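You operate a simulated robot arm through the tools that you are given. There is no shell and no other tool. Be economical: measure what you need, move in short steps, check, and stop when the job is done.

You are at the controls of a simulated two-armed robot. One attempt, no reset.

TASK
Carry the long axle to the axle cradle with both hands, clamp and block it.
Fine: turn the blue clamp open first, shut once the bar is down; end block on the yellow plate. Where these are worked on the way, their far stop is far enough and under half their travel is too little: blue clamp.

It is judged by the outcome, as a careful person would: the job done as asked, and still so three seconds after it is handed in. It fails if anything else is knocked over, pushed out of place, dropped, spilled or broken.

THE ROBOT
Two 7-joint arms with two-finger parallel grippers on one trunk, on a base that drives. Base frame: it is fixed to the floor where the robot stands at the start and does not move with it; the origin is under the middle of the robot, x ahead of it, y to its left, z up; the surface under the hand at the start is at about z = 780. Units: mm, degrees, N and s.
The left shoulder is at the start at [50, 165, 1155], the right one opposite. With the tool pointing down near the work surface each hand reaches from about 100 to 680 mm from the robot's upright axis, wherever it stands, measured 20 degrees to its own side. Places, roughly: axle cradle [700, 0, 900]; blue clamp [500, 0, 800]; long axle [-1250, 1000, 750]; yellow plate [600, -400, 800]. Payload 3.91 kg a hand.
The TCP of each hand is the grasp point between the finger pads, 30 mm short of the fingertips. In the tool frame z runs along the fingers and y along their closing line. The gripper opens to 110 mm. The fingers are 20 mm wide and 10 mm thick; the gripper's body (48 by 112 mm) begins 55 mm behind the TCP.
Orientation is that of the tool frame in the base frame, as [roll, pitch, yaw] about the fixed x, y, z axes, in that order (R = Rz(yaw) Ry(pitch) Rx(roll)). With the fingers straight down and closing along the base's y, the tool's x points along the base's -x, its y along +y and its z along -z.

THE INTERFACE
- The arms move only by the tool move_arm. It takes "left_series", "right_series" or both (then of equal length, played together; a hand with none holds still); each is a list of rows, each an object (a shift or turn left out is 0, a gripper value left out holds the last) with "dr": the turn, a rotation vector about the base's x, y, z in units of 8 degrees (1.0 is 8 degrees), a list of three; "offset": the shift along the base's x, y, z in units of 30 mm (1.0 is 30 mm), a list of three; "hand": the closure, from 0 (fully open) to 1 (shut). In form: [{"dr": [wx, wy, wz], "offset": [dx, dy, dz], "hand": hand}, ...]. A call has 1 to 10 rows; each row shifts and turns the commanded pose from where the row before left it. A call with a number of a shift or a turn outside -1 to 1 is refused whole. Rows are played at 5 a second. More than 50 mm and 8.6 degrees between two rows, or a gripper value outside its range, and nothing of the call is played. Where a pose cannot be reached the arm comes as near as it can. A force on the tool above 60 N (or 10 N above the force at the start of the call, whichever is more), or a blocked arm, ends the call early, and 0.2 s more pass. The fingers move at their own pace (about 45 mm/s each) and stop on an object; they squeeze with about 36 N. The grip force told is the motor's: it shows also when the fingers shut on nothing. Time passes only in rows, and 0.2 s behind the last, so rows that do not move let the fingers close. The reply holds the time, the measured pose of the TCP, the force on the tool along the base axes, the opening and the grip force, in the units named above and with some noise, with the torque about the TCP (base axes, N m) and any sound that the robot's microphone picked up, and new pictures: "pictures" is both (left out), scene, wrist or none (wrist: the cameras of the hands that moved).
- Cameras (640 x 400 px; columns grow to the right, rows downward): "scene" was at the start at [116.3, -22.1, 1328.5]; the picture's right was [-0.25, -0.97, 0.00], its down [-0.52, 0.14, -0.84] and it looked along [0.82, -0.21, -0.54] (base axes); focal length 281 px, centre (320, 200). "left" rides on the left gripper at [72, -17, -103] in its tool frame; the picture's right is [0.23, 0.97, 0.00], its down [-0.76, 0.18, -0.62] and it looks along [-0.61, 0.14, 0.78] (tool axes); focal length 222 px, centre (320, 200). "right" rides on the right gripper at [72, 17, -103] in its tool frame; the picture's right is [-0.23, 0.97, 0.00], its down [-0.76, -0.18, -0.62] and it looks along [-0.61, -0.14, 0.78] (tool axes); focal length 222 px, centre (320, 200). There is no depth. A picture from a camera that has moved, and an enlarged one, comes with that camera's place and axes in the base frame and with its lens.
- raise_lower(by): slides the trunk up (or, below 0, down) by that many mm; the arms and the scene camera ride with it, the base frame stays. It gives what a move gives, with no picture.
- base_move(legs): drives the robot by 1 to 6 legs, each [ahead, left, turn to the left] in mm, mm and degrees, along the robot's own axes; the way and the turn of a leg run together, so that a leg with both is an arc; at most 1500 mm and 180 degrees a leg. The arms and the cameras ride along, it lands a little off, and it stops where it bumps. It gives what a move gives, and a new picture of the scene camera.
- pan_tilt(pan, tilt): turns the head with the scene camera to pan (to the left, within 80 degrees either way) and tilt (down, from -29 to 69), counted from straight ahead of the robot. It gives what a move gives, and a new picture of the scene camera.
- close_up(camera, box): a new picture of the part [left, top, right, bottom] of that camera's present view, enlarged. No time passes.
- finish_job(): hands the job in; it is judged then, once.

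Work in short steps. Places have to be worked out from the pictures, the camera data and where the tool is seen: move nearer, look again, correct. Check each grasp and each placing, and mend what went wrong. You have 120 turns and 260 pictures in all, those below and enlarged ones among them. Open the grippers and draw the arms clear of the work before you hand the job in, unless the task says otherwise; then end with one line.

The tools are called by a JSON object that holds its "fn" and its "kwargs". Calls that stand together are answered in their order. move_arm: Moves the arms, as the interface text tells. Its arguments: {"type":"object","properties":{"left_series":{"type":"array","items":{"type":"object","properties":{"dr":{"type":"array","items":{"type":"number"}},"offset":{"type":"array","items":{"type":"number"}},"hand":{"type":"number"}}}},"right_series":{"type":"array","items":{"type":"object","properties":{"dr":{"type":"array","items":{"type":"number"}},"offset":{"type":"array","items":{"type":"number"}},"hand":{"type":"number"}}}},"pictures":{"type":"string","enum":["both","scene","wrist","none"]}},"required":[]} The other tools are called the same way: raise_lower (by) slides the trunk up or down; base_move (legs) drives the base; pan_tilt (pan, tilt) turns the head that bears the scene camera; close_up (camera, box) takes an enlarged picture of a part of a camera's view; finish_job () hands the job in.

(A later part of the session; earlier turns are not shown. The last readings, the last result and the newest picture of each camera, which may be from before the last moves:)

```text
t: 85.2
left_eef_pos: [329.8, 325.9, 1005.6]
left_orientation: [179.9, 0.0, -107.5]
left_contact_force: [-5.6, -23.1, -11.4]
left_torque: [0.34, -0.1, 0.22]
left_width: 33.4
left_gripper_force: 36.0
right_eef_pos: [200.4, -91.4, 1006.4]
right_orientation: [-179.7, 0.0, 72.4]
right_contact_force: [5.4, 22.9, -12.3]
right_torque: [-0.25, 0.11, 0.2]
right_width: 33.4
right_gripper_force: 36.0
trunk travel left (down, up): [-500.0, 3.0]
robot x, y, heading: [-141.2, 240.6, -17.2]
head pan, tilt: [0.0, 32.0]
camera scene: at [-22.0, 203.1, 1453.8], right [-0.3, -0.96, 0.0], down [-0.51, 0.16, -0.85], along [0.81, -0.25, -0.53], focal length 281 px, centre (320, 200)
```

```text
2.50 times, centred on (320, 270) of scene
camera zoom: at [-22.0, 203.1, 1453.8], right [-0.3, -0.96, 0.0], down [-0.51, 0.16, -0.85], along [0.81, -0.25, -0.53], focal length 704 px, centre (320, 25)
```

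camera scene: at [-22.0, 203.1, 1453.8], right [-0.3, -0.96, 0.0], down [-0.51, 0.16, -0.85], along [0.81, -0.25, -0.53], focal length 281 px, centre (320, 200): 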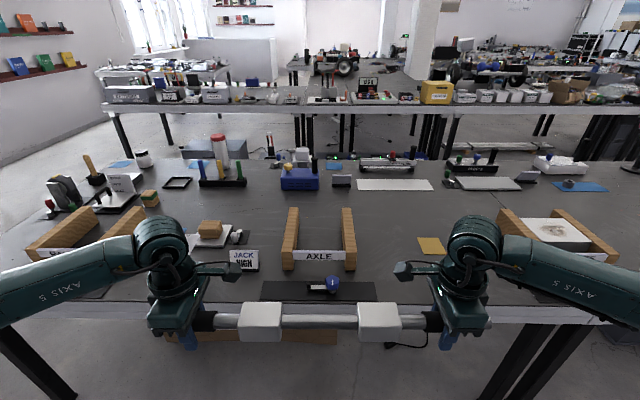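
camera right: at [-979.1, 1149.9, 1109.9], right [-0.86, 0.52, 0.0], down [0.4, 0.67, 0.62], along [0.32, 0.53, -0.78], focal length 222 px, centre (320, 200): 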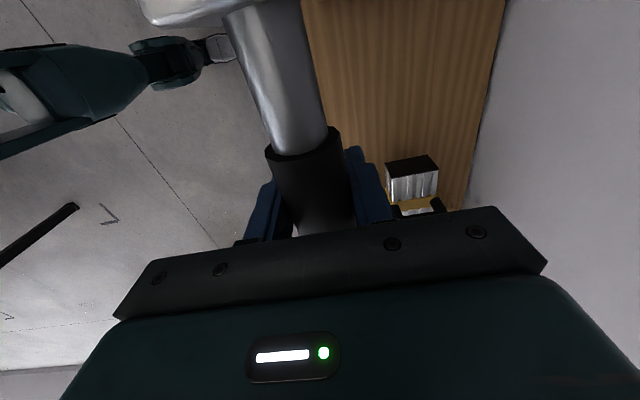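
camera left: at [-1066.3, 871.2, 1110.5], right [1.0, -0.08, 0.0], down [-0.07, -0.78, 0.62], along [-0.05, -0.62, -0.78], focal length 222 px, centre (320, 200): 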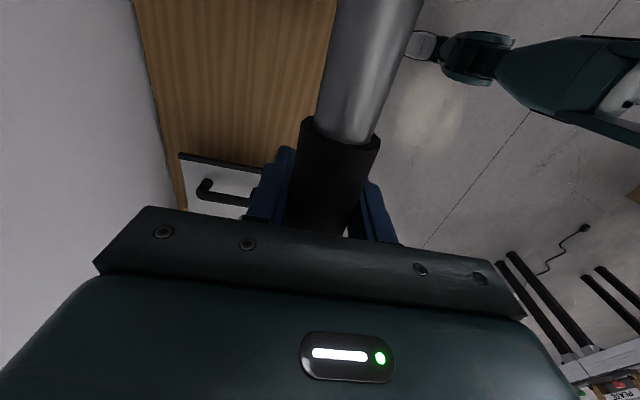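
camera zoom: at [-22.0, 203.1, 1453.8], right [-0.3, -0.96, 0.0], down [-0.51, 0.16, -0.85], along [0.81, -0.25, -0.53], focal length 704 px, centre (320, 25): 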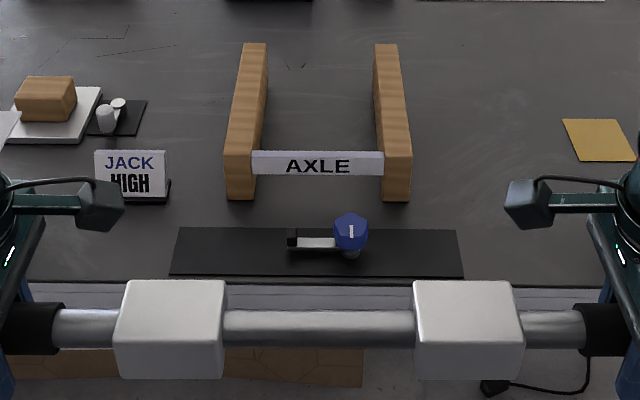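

Cradle rails run from 775 to 1025 mm ahead, 200 mm apart, centred; blocks are 206 apart and centred too. I ease the axial force and drive 320 mm ahead.

{"fn": "move_arm", "kwargs": {"left_series": [{"offset": [-0.006, -0.02, 0]}, {}], "right_series": [{"offset": [0.006, 0.02, 0]}, {}], "pictures": "none"}}

{"fn": "base_move", "kwargs": {"legs": [[320, 0, 0]]}}

```text
t: 85.8
left_eef_pos: [330.5, 325.7, 1004.1]
left_orientation: [179.8, 0.1, -107.5]
left_contact_force: [2.8, 6.9, -10.7]
left_torque: [-0.37, 0.14, -0.27]
left_width: 33.6
left_gripper_force: 36.1
right_eef_pos: [199.2, -91.7, 1006.3]
right_orientation: [-179.7, 0.1, 72.4]
right_contact_force: [-2.5, -7.7, -12.0]
right_torque: [0.35, -0.1, 0.38]
right_width: 33.7
right_gripper_force: 35.9
trunk travel left (down, up): [-500.0, 3.0]
robot x, y, heading: [-136.8, 237.6, -17.2]
head pan, tilt: [0.0, 32.0]
```

```text
t: 88.0
left_eef_pos: [631.1, 230.2, 1004.0]
left_orientation: [179.7, 0.1, -107.6]
left_contact_force: [7.0, 19.8, -11.4]
left_torque: [-0.31, 0.14, 0.26]
left_width: 33.6
left_gripper_force: 36.2
right_eef_pos: [500.3, -185.5, 1006.3]
right_orientation: [-179.8, 0.2, 72.3]
right_contact_force: [-7.2, -19.9, -11.7]
right_torque: [0.37, -0.13, 0.22]
right_width: 33.6
right_gripper_force: 35.7
trunk travel left (down, up): [-500.0, 3.0]
robot x, y, heading: [164.5, 142.3, -17.5]
head pan, tilt: [0.0, 32.0]
camera scene: at [279.9, 108.5, 1453.8], right [-0.3, -0.95, 0.0], down [-0.51, 0.16, -0.85], along [0.81, -0.25, -0.53], focal length 281 px, centre (320, 200)
```

scene: 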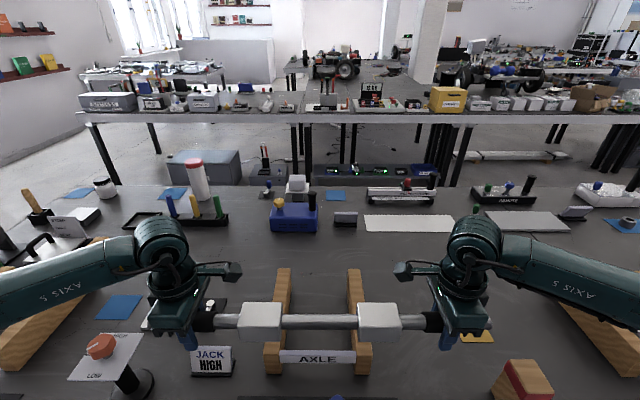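

I extend the axle forward ~150 mm over the rails, slowly.

{"fn": "move_arm", "kwargs": {"left_series": [{"offset": [0.25, -0.08, 0]}, {"offset": [0.45, -0.14, 0]}, {"offset": [0.6, -0.19, 0]}, {"offset": [0.7, -0.22, 0]}, {"offset": [0.7, -0.22, 0]}, {"offset": [0.7, -0.22, 0]}, {"offset": [0.6, -0.19, 0]}, {"offset": [0.45, -0.14, 0]}, {"offset": [0.3, -0.09, 0]}, {}], "right_series": [{"offset": [0.25, -0.08, 0]}, {"offset": [0.45, -0.14, 0]}, {"offset": [0.6, -0.19, 0]}, {"offset": [0.7, -0.22, 0]}, {"offset": [0.7, -0.22, 0]}, {"offset": [0.7, -0.22, 0]}, {"offset": [0.6, -0.19, 0]}, {"offset": [0.45, -0.14, 0]}, {"offset": [0.3, -0.09, 0]}, {}], "pictures": "both"}}

{"fn": "close_up", "kwargs": {"camera": "scene", "box": [180, 230, 460, 400]}}

```text
t: 90.2
left_eef_pos: [773.6, 184.9, 1003.1]
left_orientation: [179.8, 0.0, -107.7]
left_contact_force: [-1.4, -5.4, -9.1]
left_torque: [-0.7, 0.08, 0.13]
left_width: 33.5
left_gripper_force: 35.5
right_eef_pos: [642.6, -230.4, 1005.8]
right_orientation: [-179.7, 0.2, 72.1]
right_contact_force: [1.8, 5.3, -15.0]
right_torque: [-0.5, 0.32, 0.18]
right_width: 33.7
right_gripper_force: 36.4
trunk travel left (down, up): [-500.0, 3.0]
robot x, y, heading: [158.9, 145.0, -17.4]
head pan, tilt: [0.0, 32.0]
camera scene: at [279.7, 108.6, 1453.8], right [-0.3, -0.95, 0.0], down [-0.51, 0.16, -0.85], along [0.81, -0.25, -0.53], focal length 281 px, centre (320, 200)
camera right: at [681.8, -166.3, 1107.9], right [0.86, -0.51, 0.0], down [-0.4, -0.67, 0.63], along [-0.33, -0.54, -0.78], focal length 222 px, centre (320, 200)
camera left: at [768.6, 110.5, 1107.2], right [-1.0, 0.08, 0.0], down [0.06, 0.78, 0.62], along [0.05, 0.62, -0.78], focal length 222 px, centre (320, 200)
```

scene: 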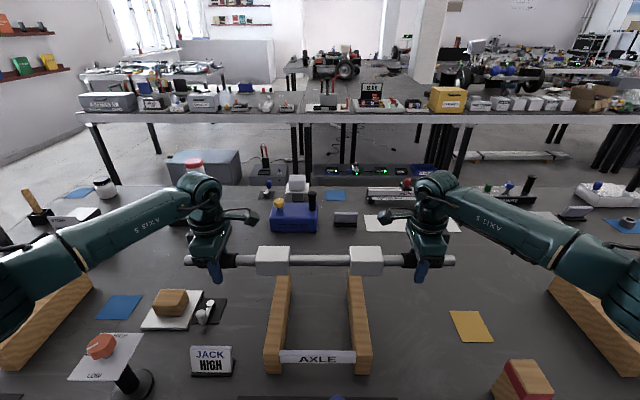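
right: 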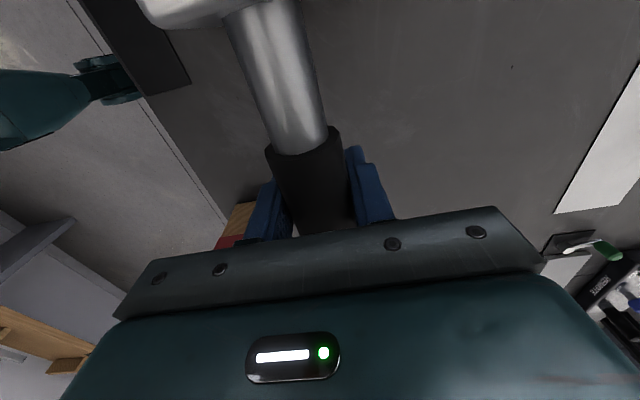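
left: 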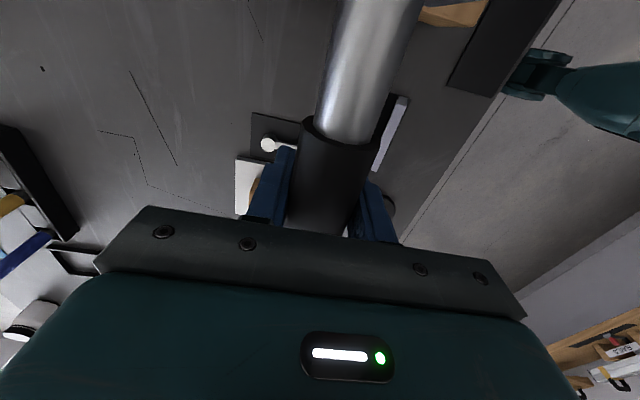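

```text
2.29 times, centred on (320, 315) of scene
camera zoom: at [279.7, 108.6, 1453.8], right [-0.3, -0.95, 0.0], down [-0.51, 0.16, -0.85], along [0.81, -0.25, -0.53], focal length 643 px, centre (320, -63)
```

zoom: 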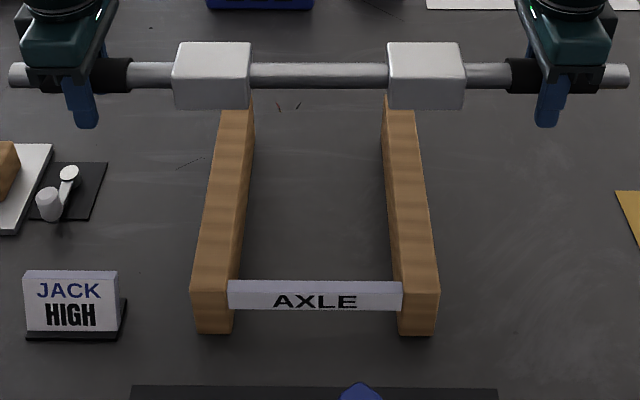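

Rails: top z≈860, centre ≈575 ahead; bar at 566, slightly right. I nudge it ~9 mm forward/3 left, and lower by the trunk to about 25 mm above contact.

{"fn": "move_arm", "kwargs": {"left_series": [{"offset": [0.16, 0, 0]}, {"offset": [0.16, 0, 0]}, {}], "right_series": [{"offset": [0.16, 0, 0]}, {"offset": [0.16, 0, 0]}, {}], "pictures": "none"}}

{"fn": "raise_lower", "kwargs": {"by": -105}}

{"fn": "close_up", "kwargs": {"camera": "scene", "box": [160, 230, 480, 400]}}

```text
t: 91.0
left_eef_pos: [782.3, 186.1, 1004.1]
left_orientation: [179.9, -0.1, -107.8]
left_contact_force: [-2.5, -7.7, -9.6]
left_torque: [-0.52, 0.18, -0.01]
left_width: 33.6
left_gripper_force: 35.9
right_eef_pos: [652.5, -231.0, 1006.4]
right_orientation: [-179.7, 0.1, 72.2]
right_contact_force: [0.6, 7.2, -15.1]
right_torque: [-0.25, 0.06, 0.25]
right_width: 33.4
right_gripper_force: 36.9
trunk travel left (down, up): [-500.0, 3.0]
robot x, y, heading: [165.0, 143.7, -17.2]
head pan, tilt: [0.0, 32.0]
```

```text
t: 92.3
left_eef_pos: [783.0, 184.8, 898.1]
left_orientation: [179.8, 0.1, -107.6]
left_contact_force: [-2.7, -9.4, -12.6]
left_torque: [0.25, -0.05, 0.16]
left_width: 33.9
left_gripper_force: 35.7
right_eef_pos: [653.2, -230.2, 901.7]
right_orientation: [-179.9, 0.1, 72.1]
right_contact_force: [1.9, 9.6, -11.5]
right_torque: [-0.2, 0.02, 0.28]
right_width: 33.7
right_gripper_force: 36.4
trunk travel left (down, up): [-395.0, 108.0]
robot x, y, heading: [164.7, 146.3, -17.5]
head pan, tilt: [0.0, 32.0]
```

```text
2.00 times, centred on (320, 315) of scene
camera zoom: at [279.5, 108.7, 1348.9], right [-0.3, -0.95, 0.0], down [-0.51, 0.16, -0.85], along [0.81, -0.25, -0.53], focal length 563 px, centre (320, -30)
```

zoom: 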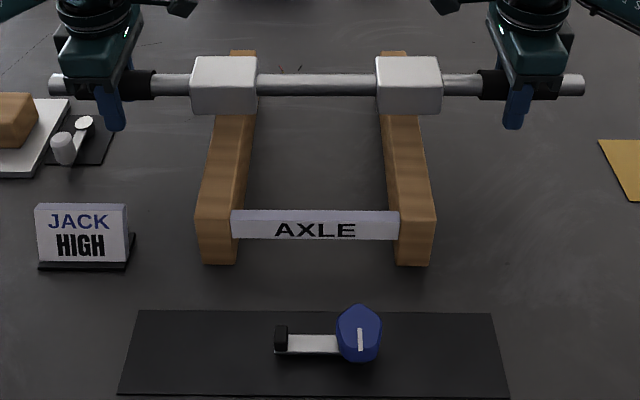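

Blocks sit over the rails. Lower in small steps to contact.

{"fn": "move_arm", "kwargs": {"left_series": [{"offset": [0, 0, -0.15]}, {"offset": [0, 0, -0.15]}, {"offset": [0, 0, -0.15]}, {"offset": [0, 0, -0.15]}, {}], "right_series": [{"offset": [0, 0, -0.2]}, {"offset": [0, 0, -0.2]}, {"offset": [0, 0, -0.18]}, {"offset": [0, 0, -0.15]}, {}], "pictures": "none"}}

```text
t: 93.5
left_eef_pos: [782.6, 185.5, 880.2]
left_orientation: [179.6, 0.0, -107.7]
left_contact_force: [-4.6, -14.3, -15.7]
left_torque: [1.24, -0.19, 0.09]
left_width: 33.8
left_gripper_force: 36.3
right_eef_pos: [653.4, -230.5, 878.8]
right_orientation: [-179.8, 0.1, 72.2]
right_contact_force: [4.1, 13.4, -7.1]
right_torque: [0.64, -0.39, 0.17]
right_width: 33.7
right_gripper_force: 35.8
trunk travel left (down, up): [-395.0, 108.0]
robot x, y, heading: [164.4, 144.0, -17.4]
head pan, tilt: [0.0, 32.0]
```

{"fn": "move_arm", "kwargs": {"left_series": [{"offset": [0, 0, -0.12]}, {"offset": [0, 0, -0.12]}, {"offset": [0, 0, -0.12]}, {}], "right_series": [{"offset": [0, 0, -0.12]}, {"offset": [0, 0, -0.12]}, {"offset": [0, 0, -0.12]}, {}], "pictures": "none"}}

{"fn": "close_up", "kwargs": {"camera": "scene", "box": [200, 230, 440, 360]}}

```text
t: 94.5
left_eef_pos: [783.3, 185.3, 871.8]
left_orientation: [180.0, 0.0, -107.7]
left_contact_force: [-2.4, -14.1, -8.7]
left_torque: [0.28, -0.03, -0.15]
left_width: 33.8
left_gripper_force: 36.4
right_eef_pos: [652.1, -231.6, 868.5]
right_orientation: [-179.9, 0.2, 72.2]
right_contact_force: [6.6, 12.3, -0.5]
right_torque: [-0.07, 0.27, 0.39]
right_width: 33.7
right_gripper_force: 36.1
trunk travel left (down, up): [-395.0, 108.0]
robot x, y, heading: [165.2, 145.7, -17.3]
head pan, tilt: [0.0, 32.0]
```

```text
2.67 times, centred on (320, 295) of scene
camera zoom: at [279.0, 109.1, 1349.1], right [-0.3, -0.95, 0.0], down [-0.51, 0.16, -0.85], along [0.81, -0.25, -0.53], focal length 750 px, centre (320, -53)
```

zoom: 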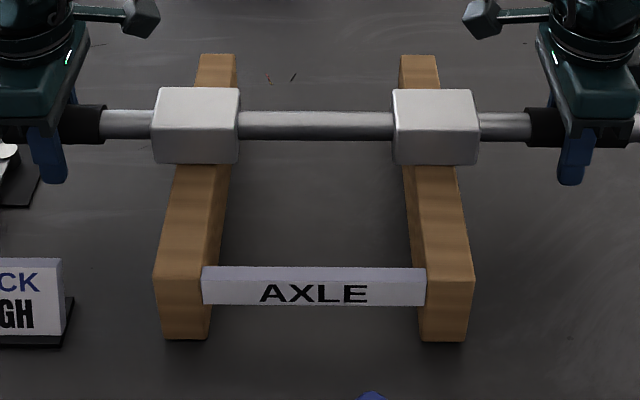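

Right block is touching; lower the left slightly more.

{"fn": "move_arm", "kwargs": {"left_series": [{"offset": [0, 0, -0.1]}, {"offset": [0, 0, -0.05]}, {}], "right_series": [{"offset": [0, 0, -0.05]}, {}, {}], "pictures": "none"}}

```text
t: 95.3
left_eef_pos: [782.6, 185.9, 867.5]
left_orientation: [-179.8, -0.1, -107.5]
left_contact_force: [3.3, -13.4, 3.5]
left_torque: [-0.85, 0.43, 0.35]
left_width: 33.9
left_gripper_force: 35.7
right_eef_pos: [653.6, -230.3, 869.6]
right_orientation: [179.8, 0.1, 72.1]
right_contact_force: [14.2, 8.6, 16.0]
right_torque: [-0.79, 0.52, 0.57]
right_width: 33.5
right_gripper_force: 36.3
trunk travel left (down, up): [-395.0, 108.0]
robot x, y, heading: [161.1, 142.2, -17.2]
head pan, tilt: [0.0, 32.0]
```

The weight is on the rails (net upward force). Open both hands and rise straight up.

{"fn": "move_arm", "kwargs": {"left_series": [{"hand": 0.5}, {"hand": 0}, {"hand": 0}, {"hand": 0}, {"offset": [0, 0, 0.7]}, {"offset": [0, 0, 1]}, {"offset": [0, 0, 1]}, {"offset": [0, 0, 1]}, {"offset": [0, 0, 1]}, {}], "right_series": [{"hand": 0.5}, {"hand": 0}, {"hand": 0}, {"hand": 0}, {"offset": [0, 0, 0.7]}, {"offset": [0, 0, 1]}, {"offset": [0, 0, 1]}, {"offset": [0, 0, 1]}, {"offset": [0, 0, 1]}, {}], "pictures": "scene"}}

{"fn": "close_up", "kwargs": {"camera": "scene", "box": [180, 230, 460, 400]}}

```text
t: 97.5
left_eef_pos: [783.1, 186.2, 1007.9]
left_orientation: [179.9, 0.1, -107.7]
left_contact_force: [0.0, -1.0, -0.8]
left_torque: [0.0, -0.03, 0.02]
left_width: 109.9
left_gripper_force: 0.0
right_eef_pos: [652.7, -229.4, 1008.9]
right_orientation: [-179.7, 0.1, 72.1]
right_contact_force: [-0.2, 0.9, -0.7]
right_torque: [0.02, -0.03, 0.02]
right_width: 110.1
right_gripper_force: 0.1
trunk travel left (down, up): [-395.0, 108.0]
robot x, y, heading: [166.2, 142.6, -17.5]
head pan, tilt: [0.0, 32.0]
camera scene: at [277.7, 109.2, 1349.1], right [-0.3, -0.95, 0.0], down [-0.51, 0.16, -0.85], along [0.81, -0.25, -0.53], focal length 281 px, centre (320, 200)
```

scene: 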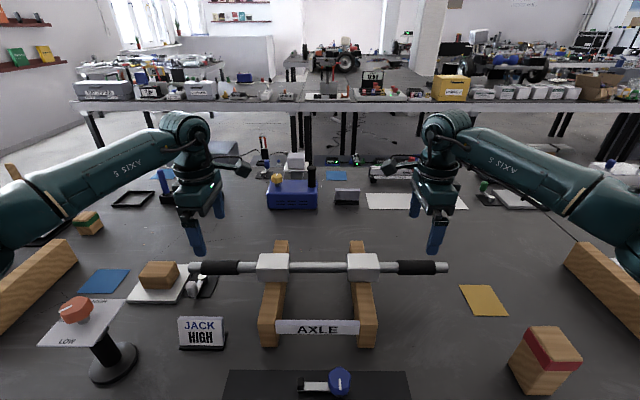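

```text
2.29 times, centred on (320, 315) of scene
camera zoom: at [277.7, 109.2, 1349.1], right [-0.3, -0.95, 0.0], down [-0.51, 0.16, -0.85], along [0.81, -0.25, -0.53], focal length 643 px, centre (320, -63)
```

zoom: 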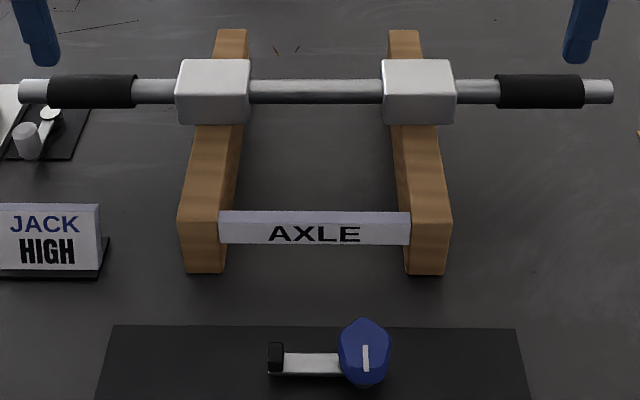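

The axle is seated squarely on both rails. Now the clamp: I bring the left hand back over the blue knob (≈[506, 2]), staying high over the bar.

{"fn": "move_arm", "kwargs": {"left_series": [{"offset": [-0.92, -0.613, 0]}, {"offset": [-0.92, -0.613, 0]}, {"offset": [-0.92, -0.613, 0]}, {"offset": [-0.92, -0.613, 0]}, {"offset": [-0.92, -0.613, 0]}, {"offset": [-0.92, -0.613, 0]}, {"offset": [-0.92, -0.613, 0]}, {"offset": [-0.92, -0.613, 0]}, {"offset": [-0.92, -0.613, 0], "hand": 0.2}, {"offset": [-0.92, -0.613, 0]}], "pictures": "none"}}

{"fn": "move_arm", "kwargs": {"left_series": [{"offset": [0, 0, -1]}, {"offset": [0, 0, -1]}, {"offset": [0, 0, -0.5]}, {}]}}

```text
t: 99.7
left_eef_pos: [506.6, 2.2, 1007.2]
left_orientation: [179.9, 0.0, -107.6]
left_contact_force: [0.0, 0.0, 0.7]
left_torque: [0.0, 0.01, 0.0]
left_width: 88.0
left_gripper_force: 0.0
right_eef_pos: [653.3, -230.6, 1008.7]
right_orientation: [-179.9, 0.1, 72.0]
right_contact_force: [-0.7, -0.8, -0.1]
right_torque: [-0.01, -0.01, -0.01]
right_width: 110.0
right_gripper_force: 0.2
trunk travel left (down, up): [-395.0, 108.0]
robot x, y, heading: [160.0, 145.5, -17.5]
head pan, tilt: [0.0, 32.0]
```

```text
t: 100.7
left_eef_pos: [506.7, 1.7, 933.3]
left_orientation: [179.9, 0.1, -107.5]
left_contact_force: [0.8, -0.3, 0.9]
left_torque: [0.02, 0.0, -0.03]
left_width: 88.2
left_gripper_force: 0.1
right_eef_pos: [653.5, -230.2, 1008.9]
right_orientation: [-179.9, 0.3, 72.2]
right_contact_force: [0.5, 0.2, 0.6]
right_torque: [0.01, 0.01, -0.01]
right_width: 110.2
right_gripper_force: 0.0
trunk travel left (down, up): [-395.0, 108.0]
robot x, y, heading: [161.0, 144.4, -17.3]
head pan, tilt: [0.0, 32.0]
camera scene: at [277.4, 109.3, 1349.1], right [-0.3, -0.95, 0.0], down [-0.51, 0.16, -0.85], along [0.81, -0.25, -0.53], focal length 281 px, centre (320, 200)
camera left: at [501.7, -73.2, 1037.3], right [-1.0, 0.08, 0.0], down [0.06, 0.78, 0.62], along [0.05, 0.62, -0.78], focal length 222 px, centre (320, 200)
```

scene: 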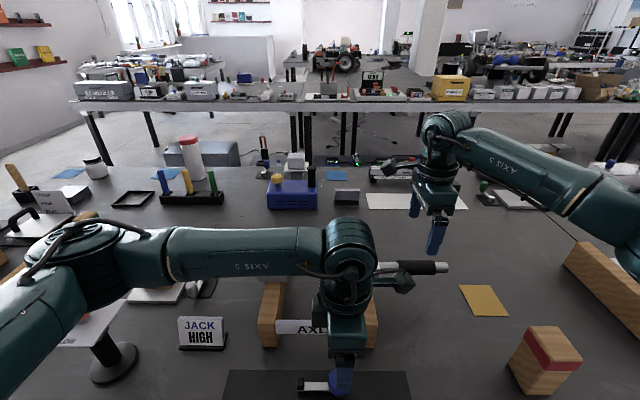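
left: 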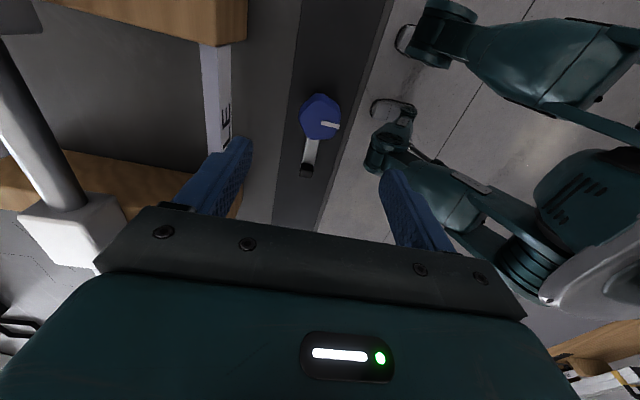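

Knob confirmed at ≈[508, 3]. I descend around it (pre-turning +16° for travel) and grip.

{"fn": "move_arm", "kwargs": {"left_series": [{"offset": [0, 0, -0.7], "dr": [0, 0, 1]}, {"offset": [0, 0.05, -1], "dr": [0, 0, 1]}, {"offset": [0, 0, -1]}, {"offset": [0, 0, -1]}, {}, {"hand": 0.5}, {"hand": 0.8}, {"hand": 0.8}, {"hand": 0.8}, {"hand": 0.8}]}}

```text
t: 102.9
left_eef_pos: [507.2, 2.5, 820.2]
left_orientation: [-179.9, 0.1, -91.4]
left_contact_force: [11.9, -1.9, -0.9]
left_torque: [-0.01, -0.13, 0.0]
left_width: 41.4
left_gripper_force: 44.5
right_eef_pos: [652.7, -229.4, 1007.2]
right_orientation: [-179.8, 0.3, 72.3]
right_contact_force: [0.8, -0.4, -1.2]
right_torque: [0.03, -0.02, 0.01]
right_width: 110.2
right_gripper_force: 0.2
trunk travel left (down, up): [-395.0, 108.0]
robot x, y, heading: [162.2, 144.7, -17.3]
head pan, tilt: [0.0, 32.0]
camera scene: at [278.6, 109.1, 1349.0], right [-0.3, -0.95, 0.0], down [-0.51, 0.16, -0.85], along [0.81, -0.25, -0.53], focal length 281 px, centre (320, 200)
camera left: at [522.5, -70.3, 924.3], right [-0.98, -0.2, 0.0], down [-0.16, 0.77, 0.62], along [-0.12, 0.61, -0.78], focal length 222 px, centre (320, 200)
```

scene: 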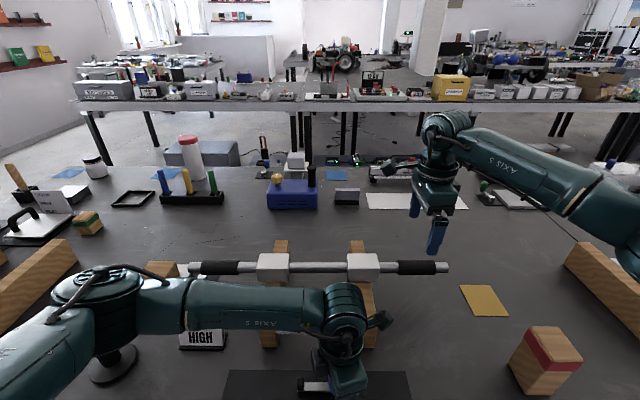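
left: 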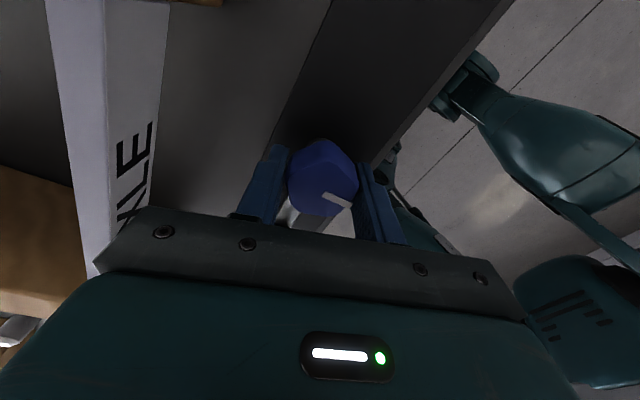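

Gripped; the pointer view matches the 90° state, so the travel is ≈90°. Turn clockwise 45°.

{"fn": "move_arm", "kwargs": {"left_series": [{"dr": [0, 0, -0.8]}, {"dr": [0, 0, -0.8]}, {"dr": [0, 0, -0.8]}, {"dr": [0, 0, -0.8]}, {"dr": [0, 0, -0.8]}, {"dr": [0, 0, -0.8]}, {"dr": [0, 0, -0.8]}, {}]}}

```text
t: 104.7
left_eef_pos: [509.3, 2.7, 820.2]
left_orientation: [179.9, 0.3, -136.3]
left_contact_force: [22.5, -6.0, -9.8]
left_torque: [-0.79, 0.43, 0.07]
left_width: 41.9
left_gripper_force: 44.7
right_eef_pos: [653.9, -229.7, 1006.4]
right_orientation: [-179.7, 0.1, 72.2]
right_contact_force: [-0.8, 0.0, 0.0]
right_torque: [0.01, 0.0, 0.01]
right_width: 110.1
right_gripper_force: 0.0
trunk travel left (down, up): [-395.0, 108.0]
robot x, y, heading: [164.6, 142.8, -17.4]
head pan, tilt: [0.0, 32.0]
camera scene: at [280.2, 108.4, 1348.7], right [-0.3, -0.95, 0.0], down [-0.51, 0.16, -0.85], along [0.81, -0.25, -0.53], focal length 281 px, centre (320, 200)
camera left: at [468.4, -60.5, 924.3], right [-0.84, 0.55, 0.0], down [0.43, 0.65, 0.63], along [0.34, 0.52, -0.78], focal length 222 px, centre (320, 200)
```

scene: 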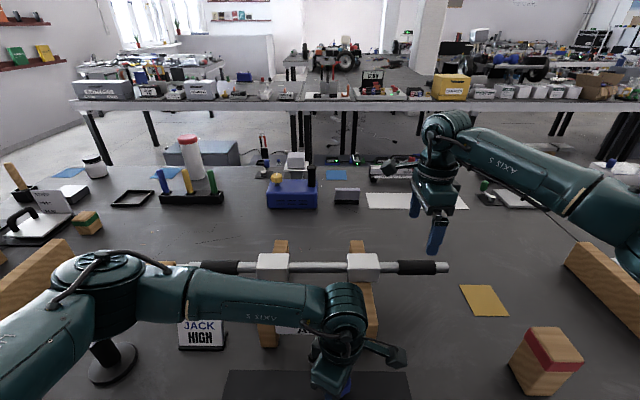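
left: 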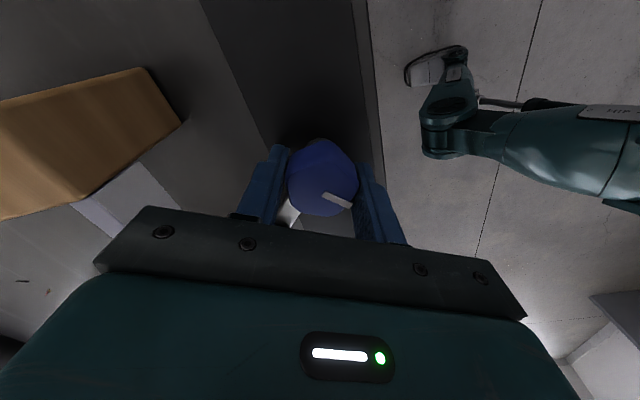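

Turning well; I follow the +x side force and continue 45°.

{"fn": "move_arm", "kwargs": {"left_series": [{"dr": [0, 0, -0.8], "offset": [0.08, 0, 0]}, {"dr": [0, 0, -0.8], "offset": [0.03, -0.02, 0]}, {"dr": [0, 0, -0.8], "offset": [0.02, -0.03, 0]}, {"dr": [0, 0, -0.8], "offset": [0, -0.03, 0]}, {"dr": [0, 0, -0.8], "offset": [0, -0.02, 0]}, {"dr": [0, 0, -0.8]}, {}], "pictures": "none"}}

```text
t: 106.3
left_eef_pos: [509.5, 0.9, 821.0]
left_orientation: [179.8, 0.0, -175.0]
left_contact_force: [4.7, 0.7, -12.0]
left_torque: [0.08, -0.9, 0.02]
left_width: 41.6
left_gripper_force: 44.8
right_eef_pos: [653.3, -229.2, 1007.7]
right_orientation: [-179.9, 0.2, 72.2]
right_contact_force: [-0.3, 0.5, 0.9]
right_torque: [0.01, 0.0, 0.0]
right_width: 110.0
right_gripper_force: 0.1
trunk travel left (down, up): [-395.0, 108.0]
robot x, y, heading: [165.0, 144.8, -17.5]
head pan, tilt: [0.0, 32.0]
```

{"fn": "move_arm", "kwargs": {"left_series": [{"dr": [0, 0, -0.6]}, {"dr": [0, 0, -0.6]}, {"dr": [0, 0, -0.6]}, {}], "pictures": "wrist"}}

```text
t: 107.3
left_eef_pos: [507.9, -0.2, 820.6]
left_orientation: [-180.0, -0.1, 170.8]
left_contact_force: [-0.6, -4.4, -13.1]
left_torque: [-0.16, 0.48, 0.6]
left_width: 41.5
left_gripper_force: 45.4
right_eef_pos: [652.8, -230.8, 1009.3]
right_orientation: [-179.8, 0.2, 72.2]
right_contact_force: [-0.5, 0.6, -1.2]
right_torque: [-0.01, -0.01, -0.03]
right_width: 109.9
right_gripper_force: 0.1
trunk travel left (down, up): [-395.0, 108.0]
robot x, y, heading: [165.3, 141.4, -17.4]
head pan, tilt: [0.0, 32.0]
camera left: at [435.7, -5.2, 925.7], right [-0.07, 1.0, 0.0], down [0.78, 0.05, 0.62], along [0.62, 0.04, -0.78], focal length 222 px, centre (320, 200)
```

left: 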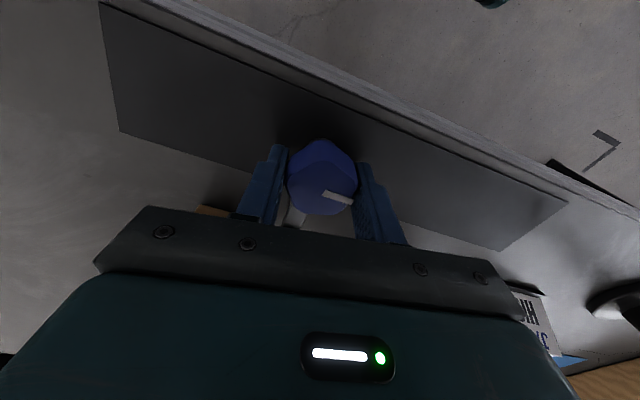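

Torque 0.6 with the pointer lagging the hand: the shut stop is reached. Release, rise and inspect.

{"fn": "move_arm", "kwargs": {"left_series": [{"hand": 0.4}, {"hand": 0.2}, {"hand": 0.1}, {}, {"offset": [0, 0, 1]}, {"offset": [0, 0, 1]}, {"offset": [0, 0, 1]}, {"offset": [0, 0, 1]}, {"offset": [0, 0, 1]}, {"offset": [0, 0, 1]}], "pictures": "none"}}

{"fn": "move_arm", "kwargs": {"left_series": [{"offset": [-0.6, 1, 0.4]}, {"offset": [-0.6, 1, 0.4]}, {"offset": [-0.6, 1, 0.4]}, {"offset": [-0.4, 1, 0.4]}, {"offset": [0, 1, 0]}, {"offset": [0, 1, 0]}], "pictures": "scene"}}

{"fn": "close_up", "kwargs": {"camera": "scene", "box": [200, 230, 440, 400]}}

```text
t: 109.5
left_eef_pos: [507.4, 1.2, 1001.3]
left_orientation: [179.9, 0.1, 170.8]
left_contact_force: [0.0, -0.5, 0.0]
left_torque: [0.01, 0.0, 0.03]
left_width: 99.1
left_gripper_force: 0.2
right_eef_pos: [651.5, -230.3, 1007.8]
right_orientation: [-179.8, 0.1, 72.1]
right_contact_force: [-0.4, 0.4, 0.1]
right_torque: [-0.04, -0.01, -0.01]
right_width: 110.1
right_gripper_force: 0.0
trunk travel left (down, up): [-395.0, 108.0]
robot x, y, heading: [165.8, 143.3, -17.4]
head pan, tilt: [0.0, 32.0]
```

```text
t: 110.9
left_eef_pos: [443.6, 182.9, 1049.1]
left_orientation: [-179.9, 0.1, 170.8]
left_contact_force: [0.2, -0.2, -0.2]
left_torque: [0.01, -0.03, -0.01]
left_width: 98.8
left_gripper_force: 0.1
right_eef_pos: [652.8, -229.1, 1009.1]
right_orientation: [-179.9, 0.2, 72.2]
right_contact_force: [-0.5, -0.5, 0.0]
right_torque: [0.01, 0.0, 0.02]
right_width: 110.0
right_gripper_force: 0.0
trunk travel left (down, up): [-395.0, 108.0]
robot x, y, heading: [162.1, 149.1, -17.3]
head pan, tilt: [0.0, 32.0]
camera scene: at [277.4, 110.0, 1349.2], right [-0.3, -0.95, 0.0], down [-0.51, 0.16, -0.85], along [0.81, -0.25, -0.53], focal length 281 px, centre (320, 200)
```

scene: 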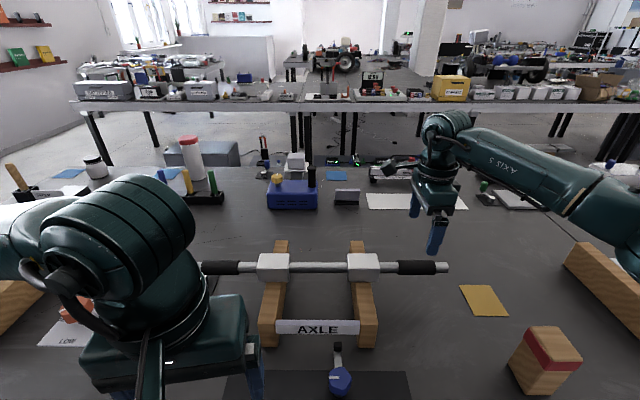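

```text
2.35 times, centred on (320, 315) of scene
camera zoom: at [277.4, 110.0, 1349.2], right [-0.3, -0.95, 0.0], down [-0.51, 0.16, -0.85], along [0.81, -0.25, -0.53], focal length 662 px, centre (320, -71)
```

zoom: 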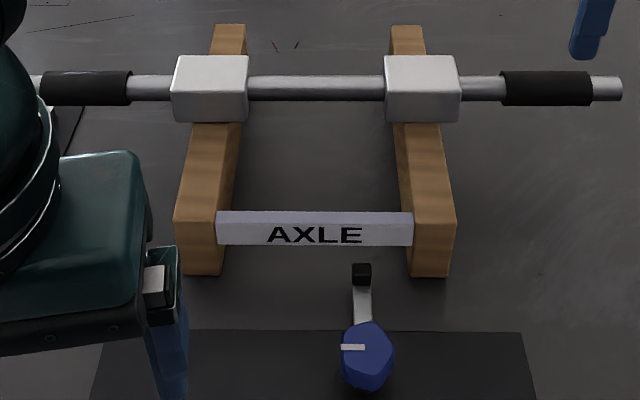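

Clamp is shut (arm pointing at the cradle). Next the end block: close look at block and yellow plate.

{"fn": "close_up", "kwargs": {"camera": "scene", "box": [440, 270, 600, 400]}}

```text
3.08 times, centred on (520, 335) of scene
camera zoom: at [277.4, 110.0, 1349.2], right [-0.3, -0.95, 0.0], down [-0.51, 0.16, -0.85], along [0.81, -0.25, -0.53], focal length 866 px, centre (-295, -215)
```

zoom: 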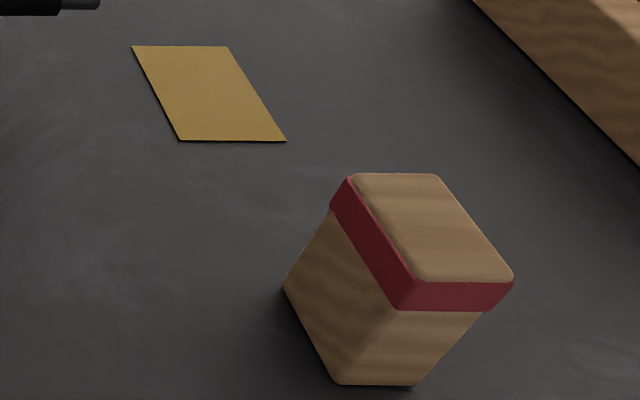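

Block ≈ 58×50×113 mm, upright at 392 ahead / 395 right; yellow plate centre ≈ 570 ahead / 395 right. I shift the base 200 mm right for comfortable reach and re-measure.

{"fn": "base_move", "kwargs": {"legs": [[0, -200, 0]]}}

{"fn": "close_up", "kwargs": {"camera": "scene", "box": [340, 260, 520, 400]}}

```text
t: 113.3
left_eef_pos: [381.5, -11.6, 1047.4]
left_orientation: [179.9, 0.0, 170.8]
left_contact_force: [0.4, 0.0, 0.5]
left_torque: [-0.03, 0.0, 0.01]
left_width: 98.8
left_gripper_force: 0.0
right_eef_pos: [592.7, -423.9, 1008.1]
right_orientation: [-179.9, 0.1, 72.1]
right_contact_force: [-0.8, 0.4, 0.4]
right_torque: [-0.03, 0.0, 0.01]
right_width: 110.1
right_gripper_force: 0.0
trunk travel left (down, up): [-395.0, 108.0]
robot x, y, heading: [100.5, -48.7, -17.5]
head pan, tilt: [0.0, 32.0]
camera scene: at [216.8, -84.1, 1349.1], right [-0.3, -0.95, 0.0], down [-0.51, 0.16, -0.85], along [0.81, -0.25, -0.53], focal length 281 px, centre (320, 200)
```

scene: 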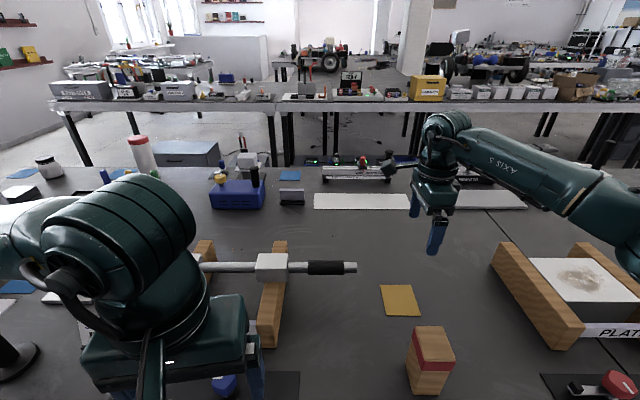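

```text
2.86 times, centred on (430, 330) of scene
camera zoom: at [216.8, -84.1, 1349.1], right [-0.3, -0.95, 0.0], down [-0.51, 0.16, -0.85], along [0.81, -0.25, -0.53], focal length 804 px, centre (6, -171)
```

zoom: 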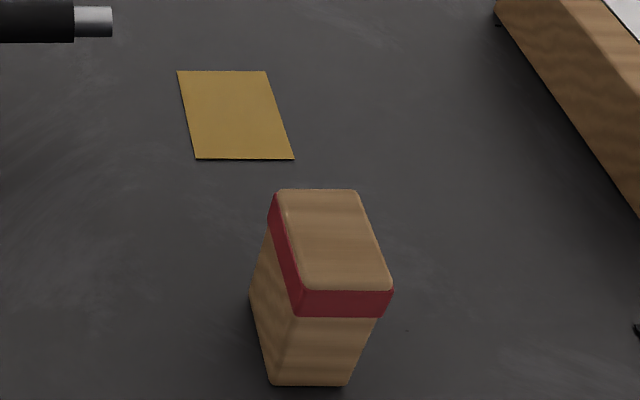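

Block centre ≈ [422, −350], top z≈893; plate centre ≈ [591, −405]. Right hand goes above the block.

{"fn": "move_arm", "kwargs": {"right_series": [{"offset": [-0.815, 0.352, 0]}, {"offset": [-0.815, 0.352, 0]}, {"offset": [-0.815, 0.352, 0]}, {"offset": [-0.815, 0.352, 0]}, {"offset": [-0.815, 0.352, 0]}, {"offset": [-0.815, 0.352, 0]}, {"offset": [-0.815, 0.352, 0]}, {"offset": [0, 0, -0.8]}, {}]}}

```text
t: 115.3
left_eef_pos: [382.5, -10.9, 1048.6]
left_orientation: [-180.0, 0.1, 170.8]
left_contact_force: [0.3, -0.2, 0.1]
left_torque: [-0.01, -0.01, -0.03]
left_width: 98.9
left_gripper_force: 0.0
right_eef_pos: [422.1, -350.5, 985.1]
right_orientation: [-179.9, 0.2, 72.0]
right_contact_force: [0.1, 0.4, 0.1]
right_torque: [-0.02, 0.01, 0.01]
right_width: 110.0
right_gripper_force: 0.1
trunk travel left (down, up): [-395.0, 108.0]
robot x, y, heading: [103.8, -47.2, -17.4]
head pan, tilt: [0.0, 32.0]
camera scene: at [216.8, -83.8, 1349.1], right [-0.3, -0.95, 0.0], down [-0.51, 0.16, -0.85], along [0.81, -0.25, -0.53], focal length 281 px, centre (320, 200)
camera right: at [461.4, -285.2, 1087.6], right [0.86, -0.52, 0.0], down [-0.4, -0.67, 0.63], along [-0.32, -0.54, -0.78], focal length 222 px, centre (320, 200)
```

scene: 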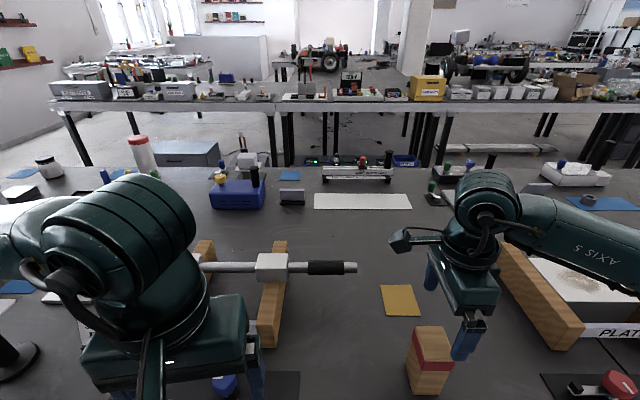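
right: 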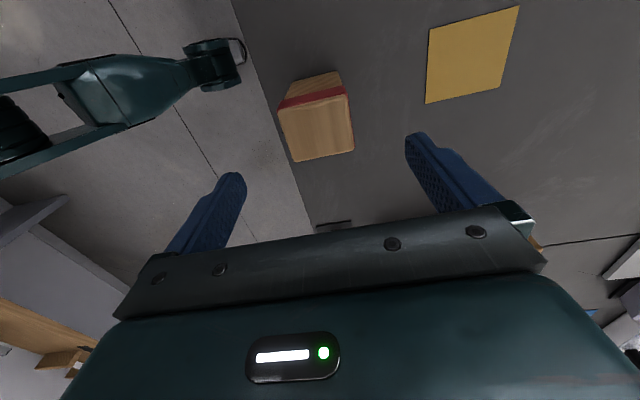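

Confirmed: block at [422, −348]. Descend to TCP z≈862 and grip.

{"fn": "move_arm", "kwargs": {"right_series": [{"offset": [0, 0.07, -1]}, {"offset": [0, 0, -1]}, {"offset": [0, 0, -1]}, {"offset": [0, 0, -1]}, {"offset": [0, 0, -0.1]}, {"hand": 0.4}, {"hand": 0.7}, {"hand": 0.7}, {"hand": 0.7}, {"hand": 0.7}]}}

```text
t: 117.5
left_eef_pos: [381.7, -10.3, 1048.0]
left_orientation: [179.8, 0.1, 170.9]
left_contact_force: [-1.0, 0.1, 0.0]
left_torque: [0.0, -0.01, 0.01]
left_width: 99.1
left_gripper_force: 0.0
right_eef_pos: [421.4, -347.1, 861.7]
right_orientation: [-179.9, 0.1, 72.1]
right_contact_force: [-0.2, 0.5, 0.7]
right_torque: [0.01, -0.02, -0.01]
right_width: 59.7
right_gripper_force: 36.3
trunk travel left (down, up): [-395.0, 108.0]
robot x, y, heading: [101.0, -48.1, -17.4]
head pan, tilt: [0.0, 32.0]
camera scene: at [216.8, -83.9, 1349.1], right [-0.3, -0.95, 0.0], down [-0.51, 0.16, -0.85], along [0.81, -0.25, -0.53], focal length 281 px, centre (320, 200)
camera right: at [460.3, -283.7, 964.5], right [0.86, -0.51, 0.0], down [-0.4, -0.67, 0.63], along [-0.32, -0.54, -0.78], focal length 222 px, centre (320, 200)
```

scene: 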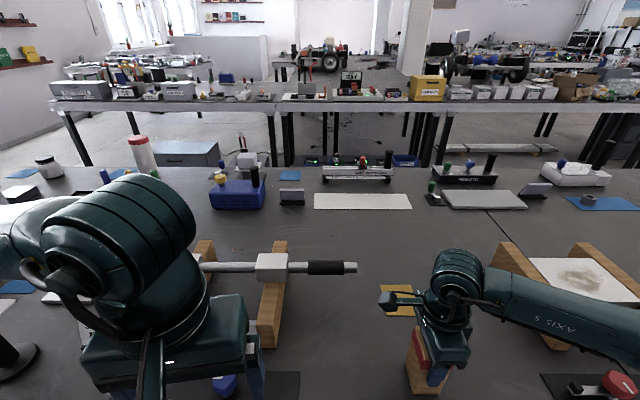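
right: 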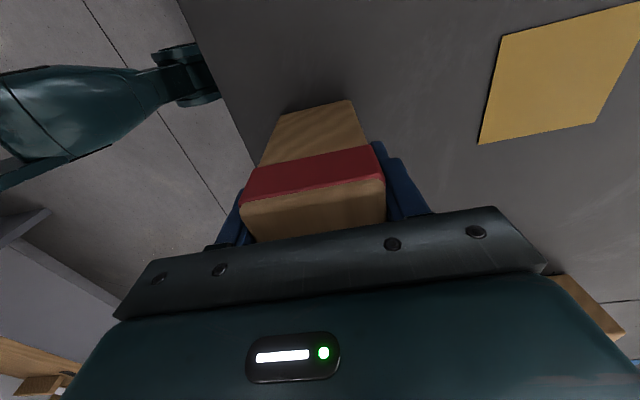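

Held (59.7 mm). Lift 40 mm and carry forward over the plate.

{"fn": "move_arm", "kwargs": {"right_series": [{"offset": [0, 0, 0.5]}, {"offset": [0, 0, 0.8]}, {"offset": [0.807, -0.27, 0]}, {"offset": [0.807, -0.27, 0]}, {"offset": [0.807, -0.27, 0]}, {"offset": [0.807, -0.27, 0]}, {"offset": [0.807, -0.27, 0]}, {"offset": [0.807, -0.27, 0]}, {"offset": [0.807, -0.27, 0]}, {}]}}

{"fn": "close_up", "kwargs": {"camera": "scene", "box": [340, 230, 520, 370]}}

```text
t: 119.7
left_eef_pos: [384.1, -12.0, 1048.7]
left_orientation: [179.9, 0.1, 170.8]
left_contact_force: [-0.1, 0.1, 0.0]
left_torque: [0.01, -0.01, 0.02]
left_width: 99.0
left_gripper_force: 0.1
right_eef_pos: [590.3, -403.7, 901.6]
right_orientation: [-179.9, 0.1, 72.1]
right_contact_force: [0.6, -0.2, -0.9]
right_torque: [0.0, 0.03, -0.02]
right_width: 59.8
right_gripper_force: 36.2
trunk travel left (down, up): [-395.0, 108.0]
robot x, y, heading: [103.4, -49.8, -17.4]
head pan, tilt: [0.0, 32.0]
camera scene: at [216.8, -84.1, 1349.1], right [-0.3, -0.95, 0.0], down [-0.51, 0.16, -0.85], along [0.81, -0.25, -0.53], focal length 281 px, centre (320, 200)
camera right: at [628.3, -339.8, 1003.6], right [0.86, -0.51, 0.0], down [-0.4, -0.67, 0.63], along [-0.32, -0.54, -0.78], focal length 222 px, centre (320, 200)
```

scene: 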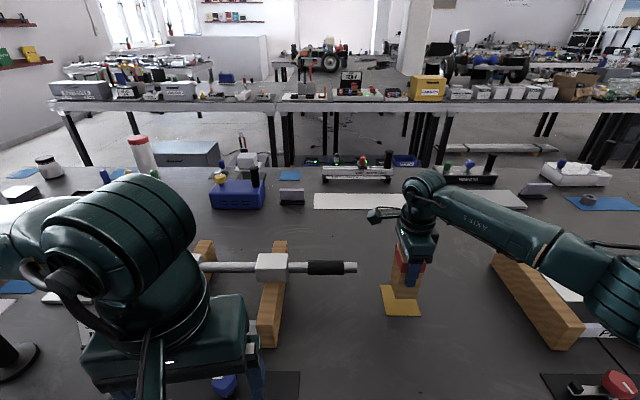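
right: 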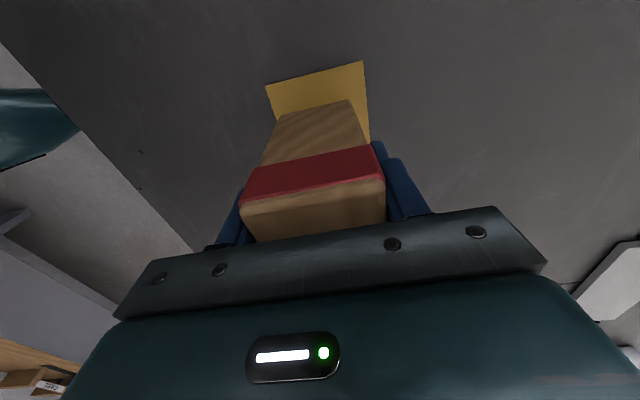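

```text
2.86 times, centred on (430, 300) of scene
camera zoom: at [216.8, -84.1, 1349.1], right [-0.3, -0.95, 0.0], down [-0.51, 0.16, -0.85], along [0.81, -0.25, -0.53], focal length 804 px, centre (6, -86)
```

zoom: 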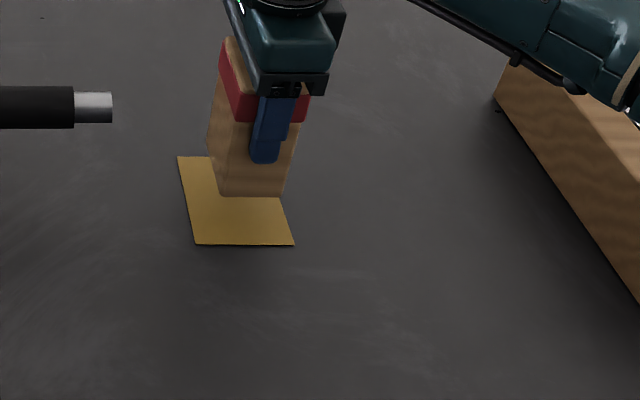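

Aligned over the plate. Lower ~36 mm then feel for contact.

{"fn": "move_arm", "kwargs": {"right_series": [{"offset": [0, 0, -0.5]}, {"offset": [0, 0, -0.4]}, {"offset": [0, 0, -0.2]}, {"offset": [0, 0, -0.1]}, {"offset": [0, 0, -0.05]}, {}], "pictures": "scene"}}

{"fn": "close_up", "kwargs": {"camera": "scene", "box": [340, 230, 520, 370]}}

```text
t: 121.1
left_eef_pos: [382.0, -12.1, 1049.5]
left_orientation: [179.8, 0.1, 170.8]
left_contact_force: [0.2, 0.6, -0.4]
left_torque: [-0.04, -0.03, -0.01]
left_width: 98.8
left_gripper_force: 0.1
right_eef_pos: [589.9, -404.2, 864.0]
right_orientation: [-179.9, 0.1, 72.0]
right_contact_force: [0.3, -0.2, -1.3]
right_torque: [0.03, 0.0, -0.02]
right_width: 59.9
right_gripper_force: 36.1
trunk travel left (down, up): [-395.0, 108.0]
robot x, y, heading: [102.9, -46.7, -17.6]
head pan, tilt: [0.0, 32.0]
camera scene: at [217.0, -84.0, 1349.1], right [-0.3, -0.95, 0.0], down [-0.51, 0.16, -0.85], along [0.81, -0.25, -0.53], focal length 281 px, centre (320, 200)
```

scene: 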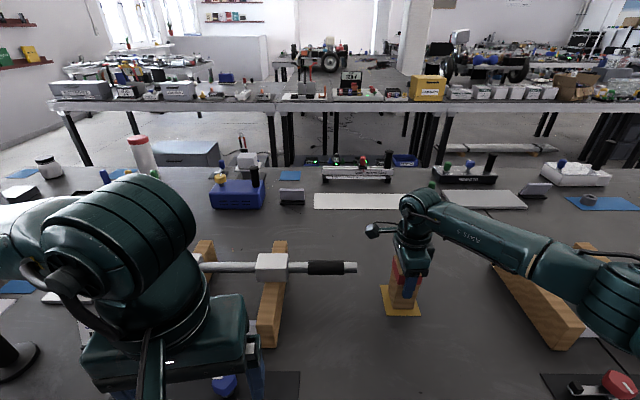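

```text
2.86 times, centred on (430, 300) of scene
camera zoom: at [217.0, -84.0, 1349.1], right [-0.3, -0.95, 0.0], down [-0.51, 0.16, -0.85], along [0.81, -0.25, -0.53], focal length 804 px, centre (6, -86)
```

zoom: 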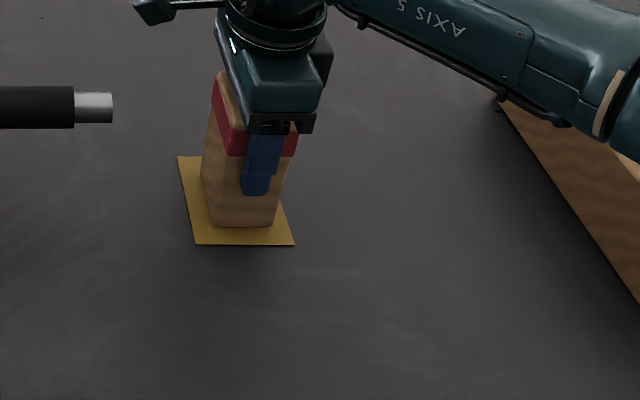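

{"fn": "move_arm", "kwargs": {"right_series": [{"offset": [0, 0, -0.04]}, {"offset": [0, 0, -0.03]}, {}], "pictures": "none"}}

```text
t: 121.9
left_eef_pos: [382.2, -11.1, 1048.3]
left_orientation: [180.0, 0.1, 170.8]
left_contact_force: [0.4, 0.3, -0.3]
left_torque: [-0.01, 0.01, -0.03]
left_width: 98.9
left_gripper_force: 0.0
right_eef_pos: [590.0, -404.8, 862.4]
right_orientation: [-179.9, 0.0, 72.1]
right_contact_force: [-1.6, 0.9, 2.3]
right_torque: [-0.06, 0.08, 0.0]
right_width: 60.0
right_gripper_force: 36.0
trunk travel left (down, up): [-395.0, 108.0]
robot x, y, heading: [104.8, -50.2, -17.4]
head pan, tilt: [0.0, 32.0]
```

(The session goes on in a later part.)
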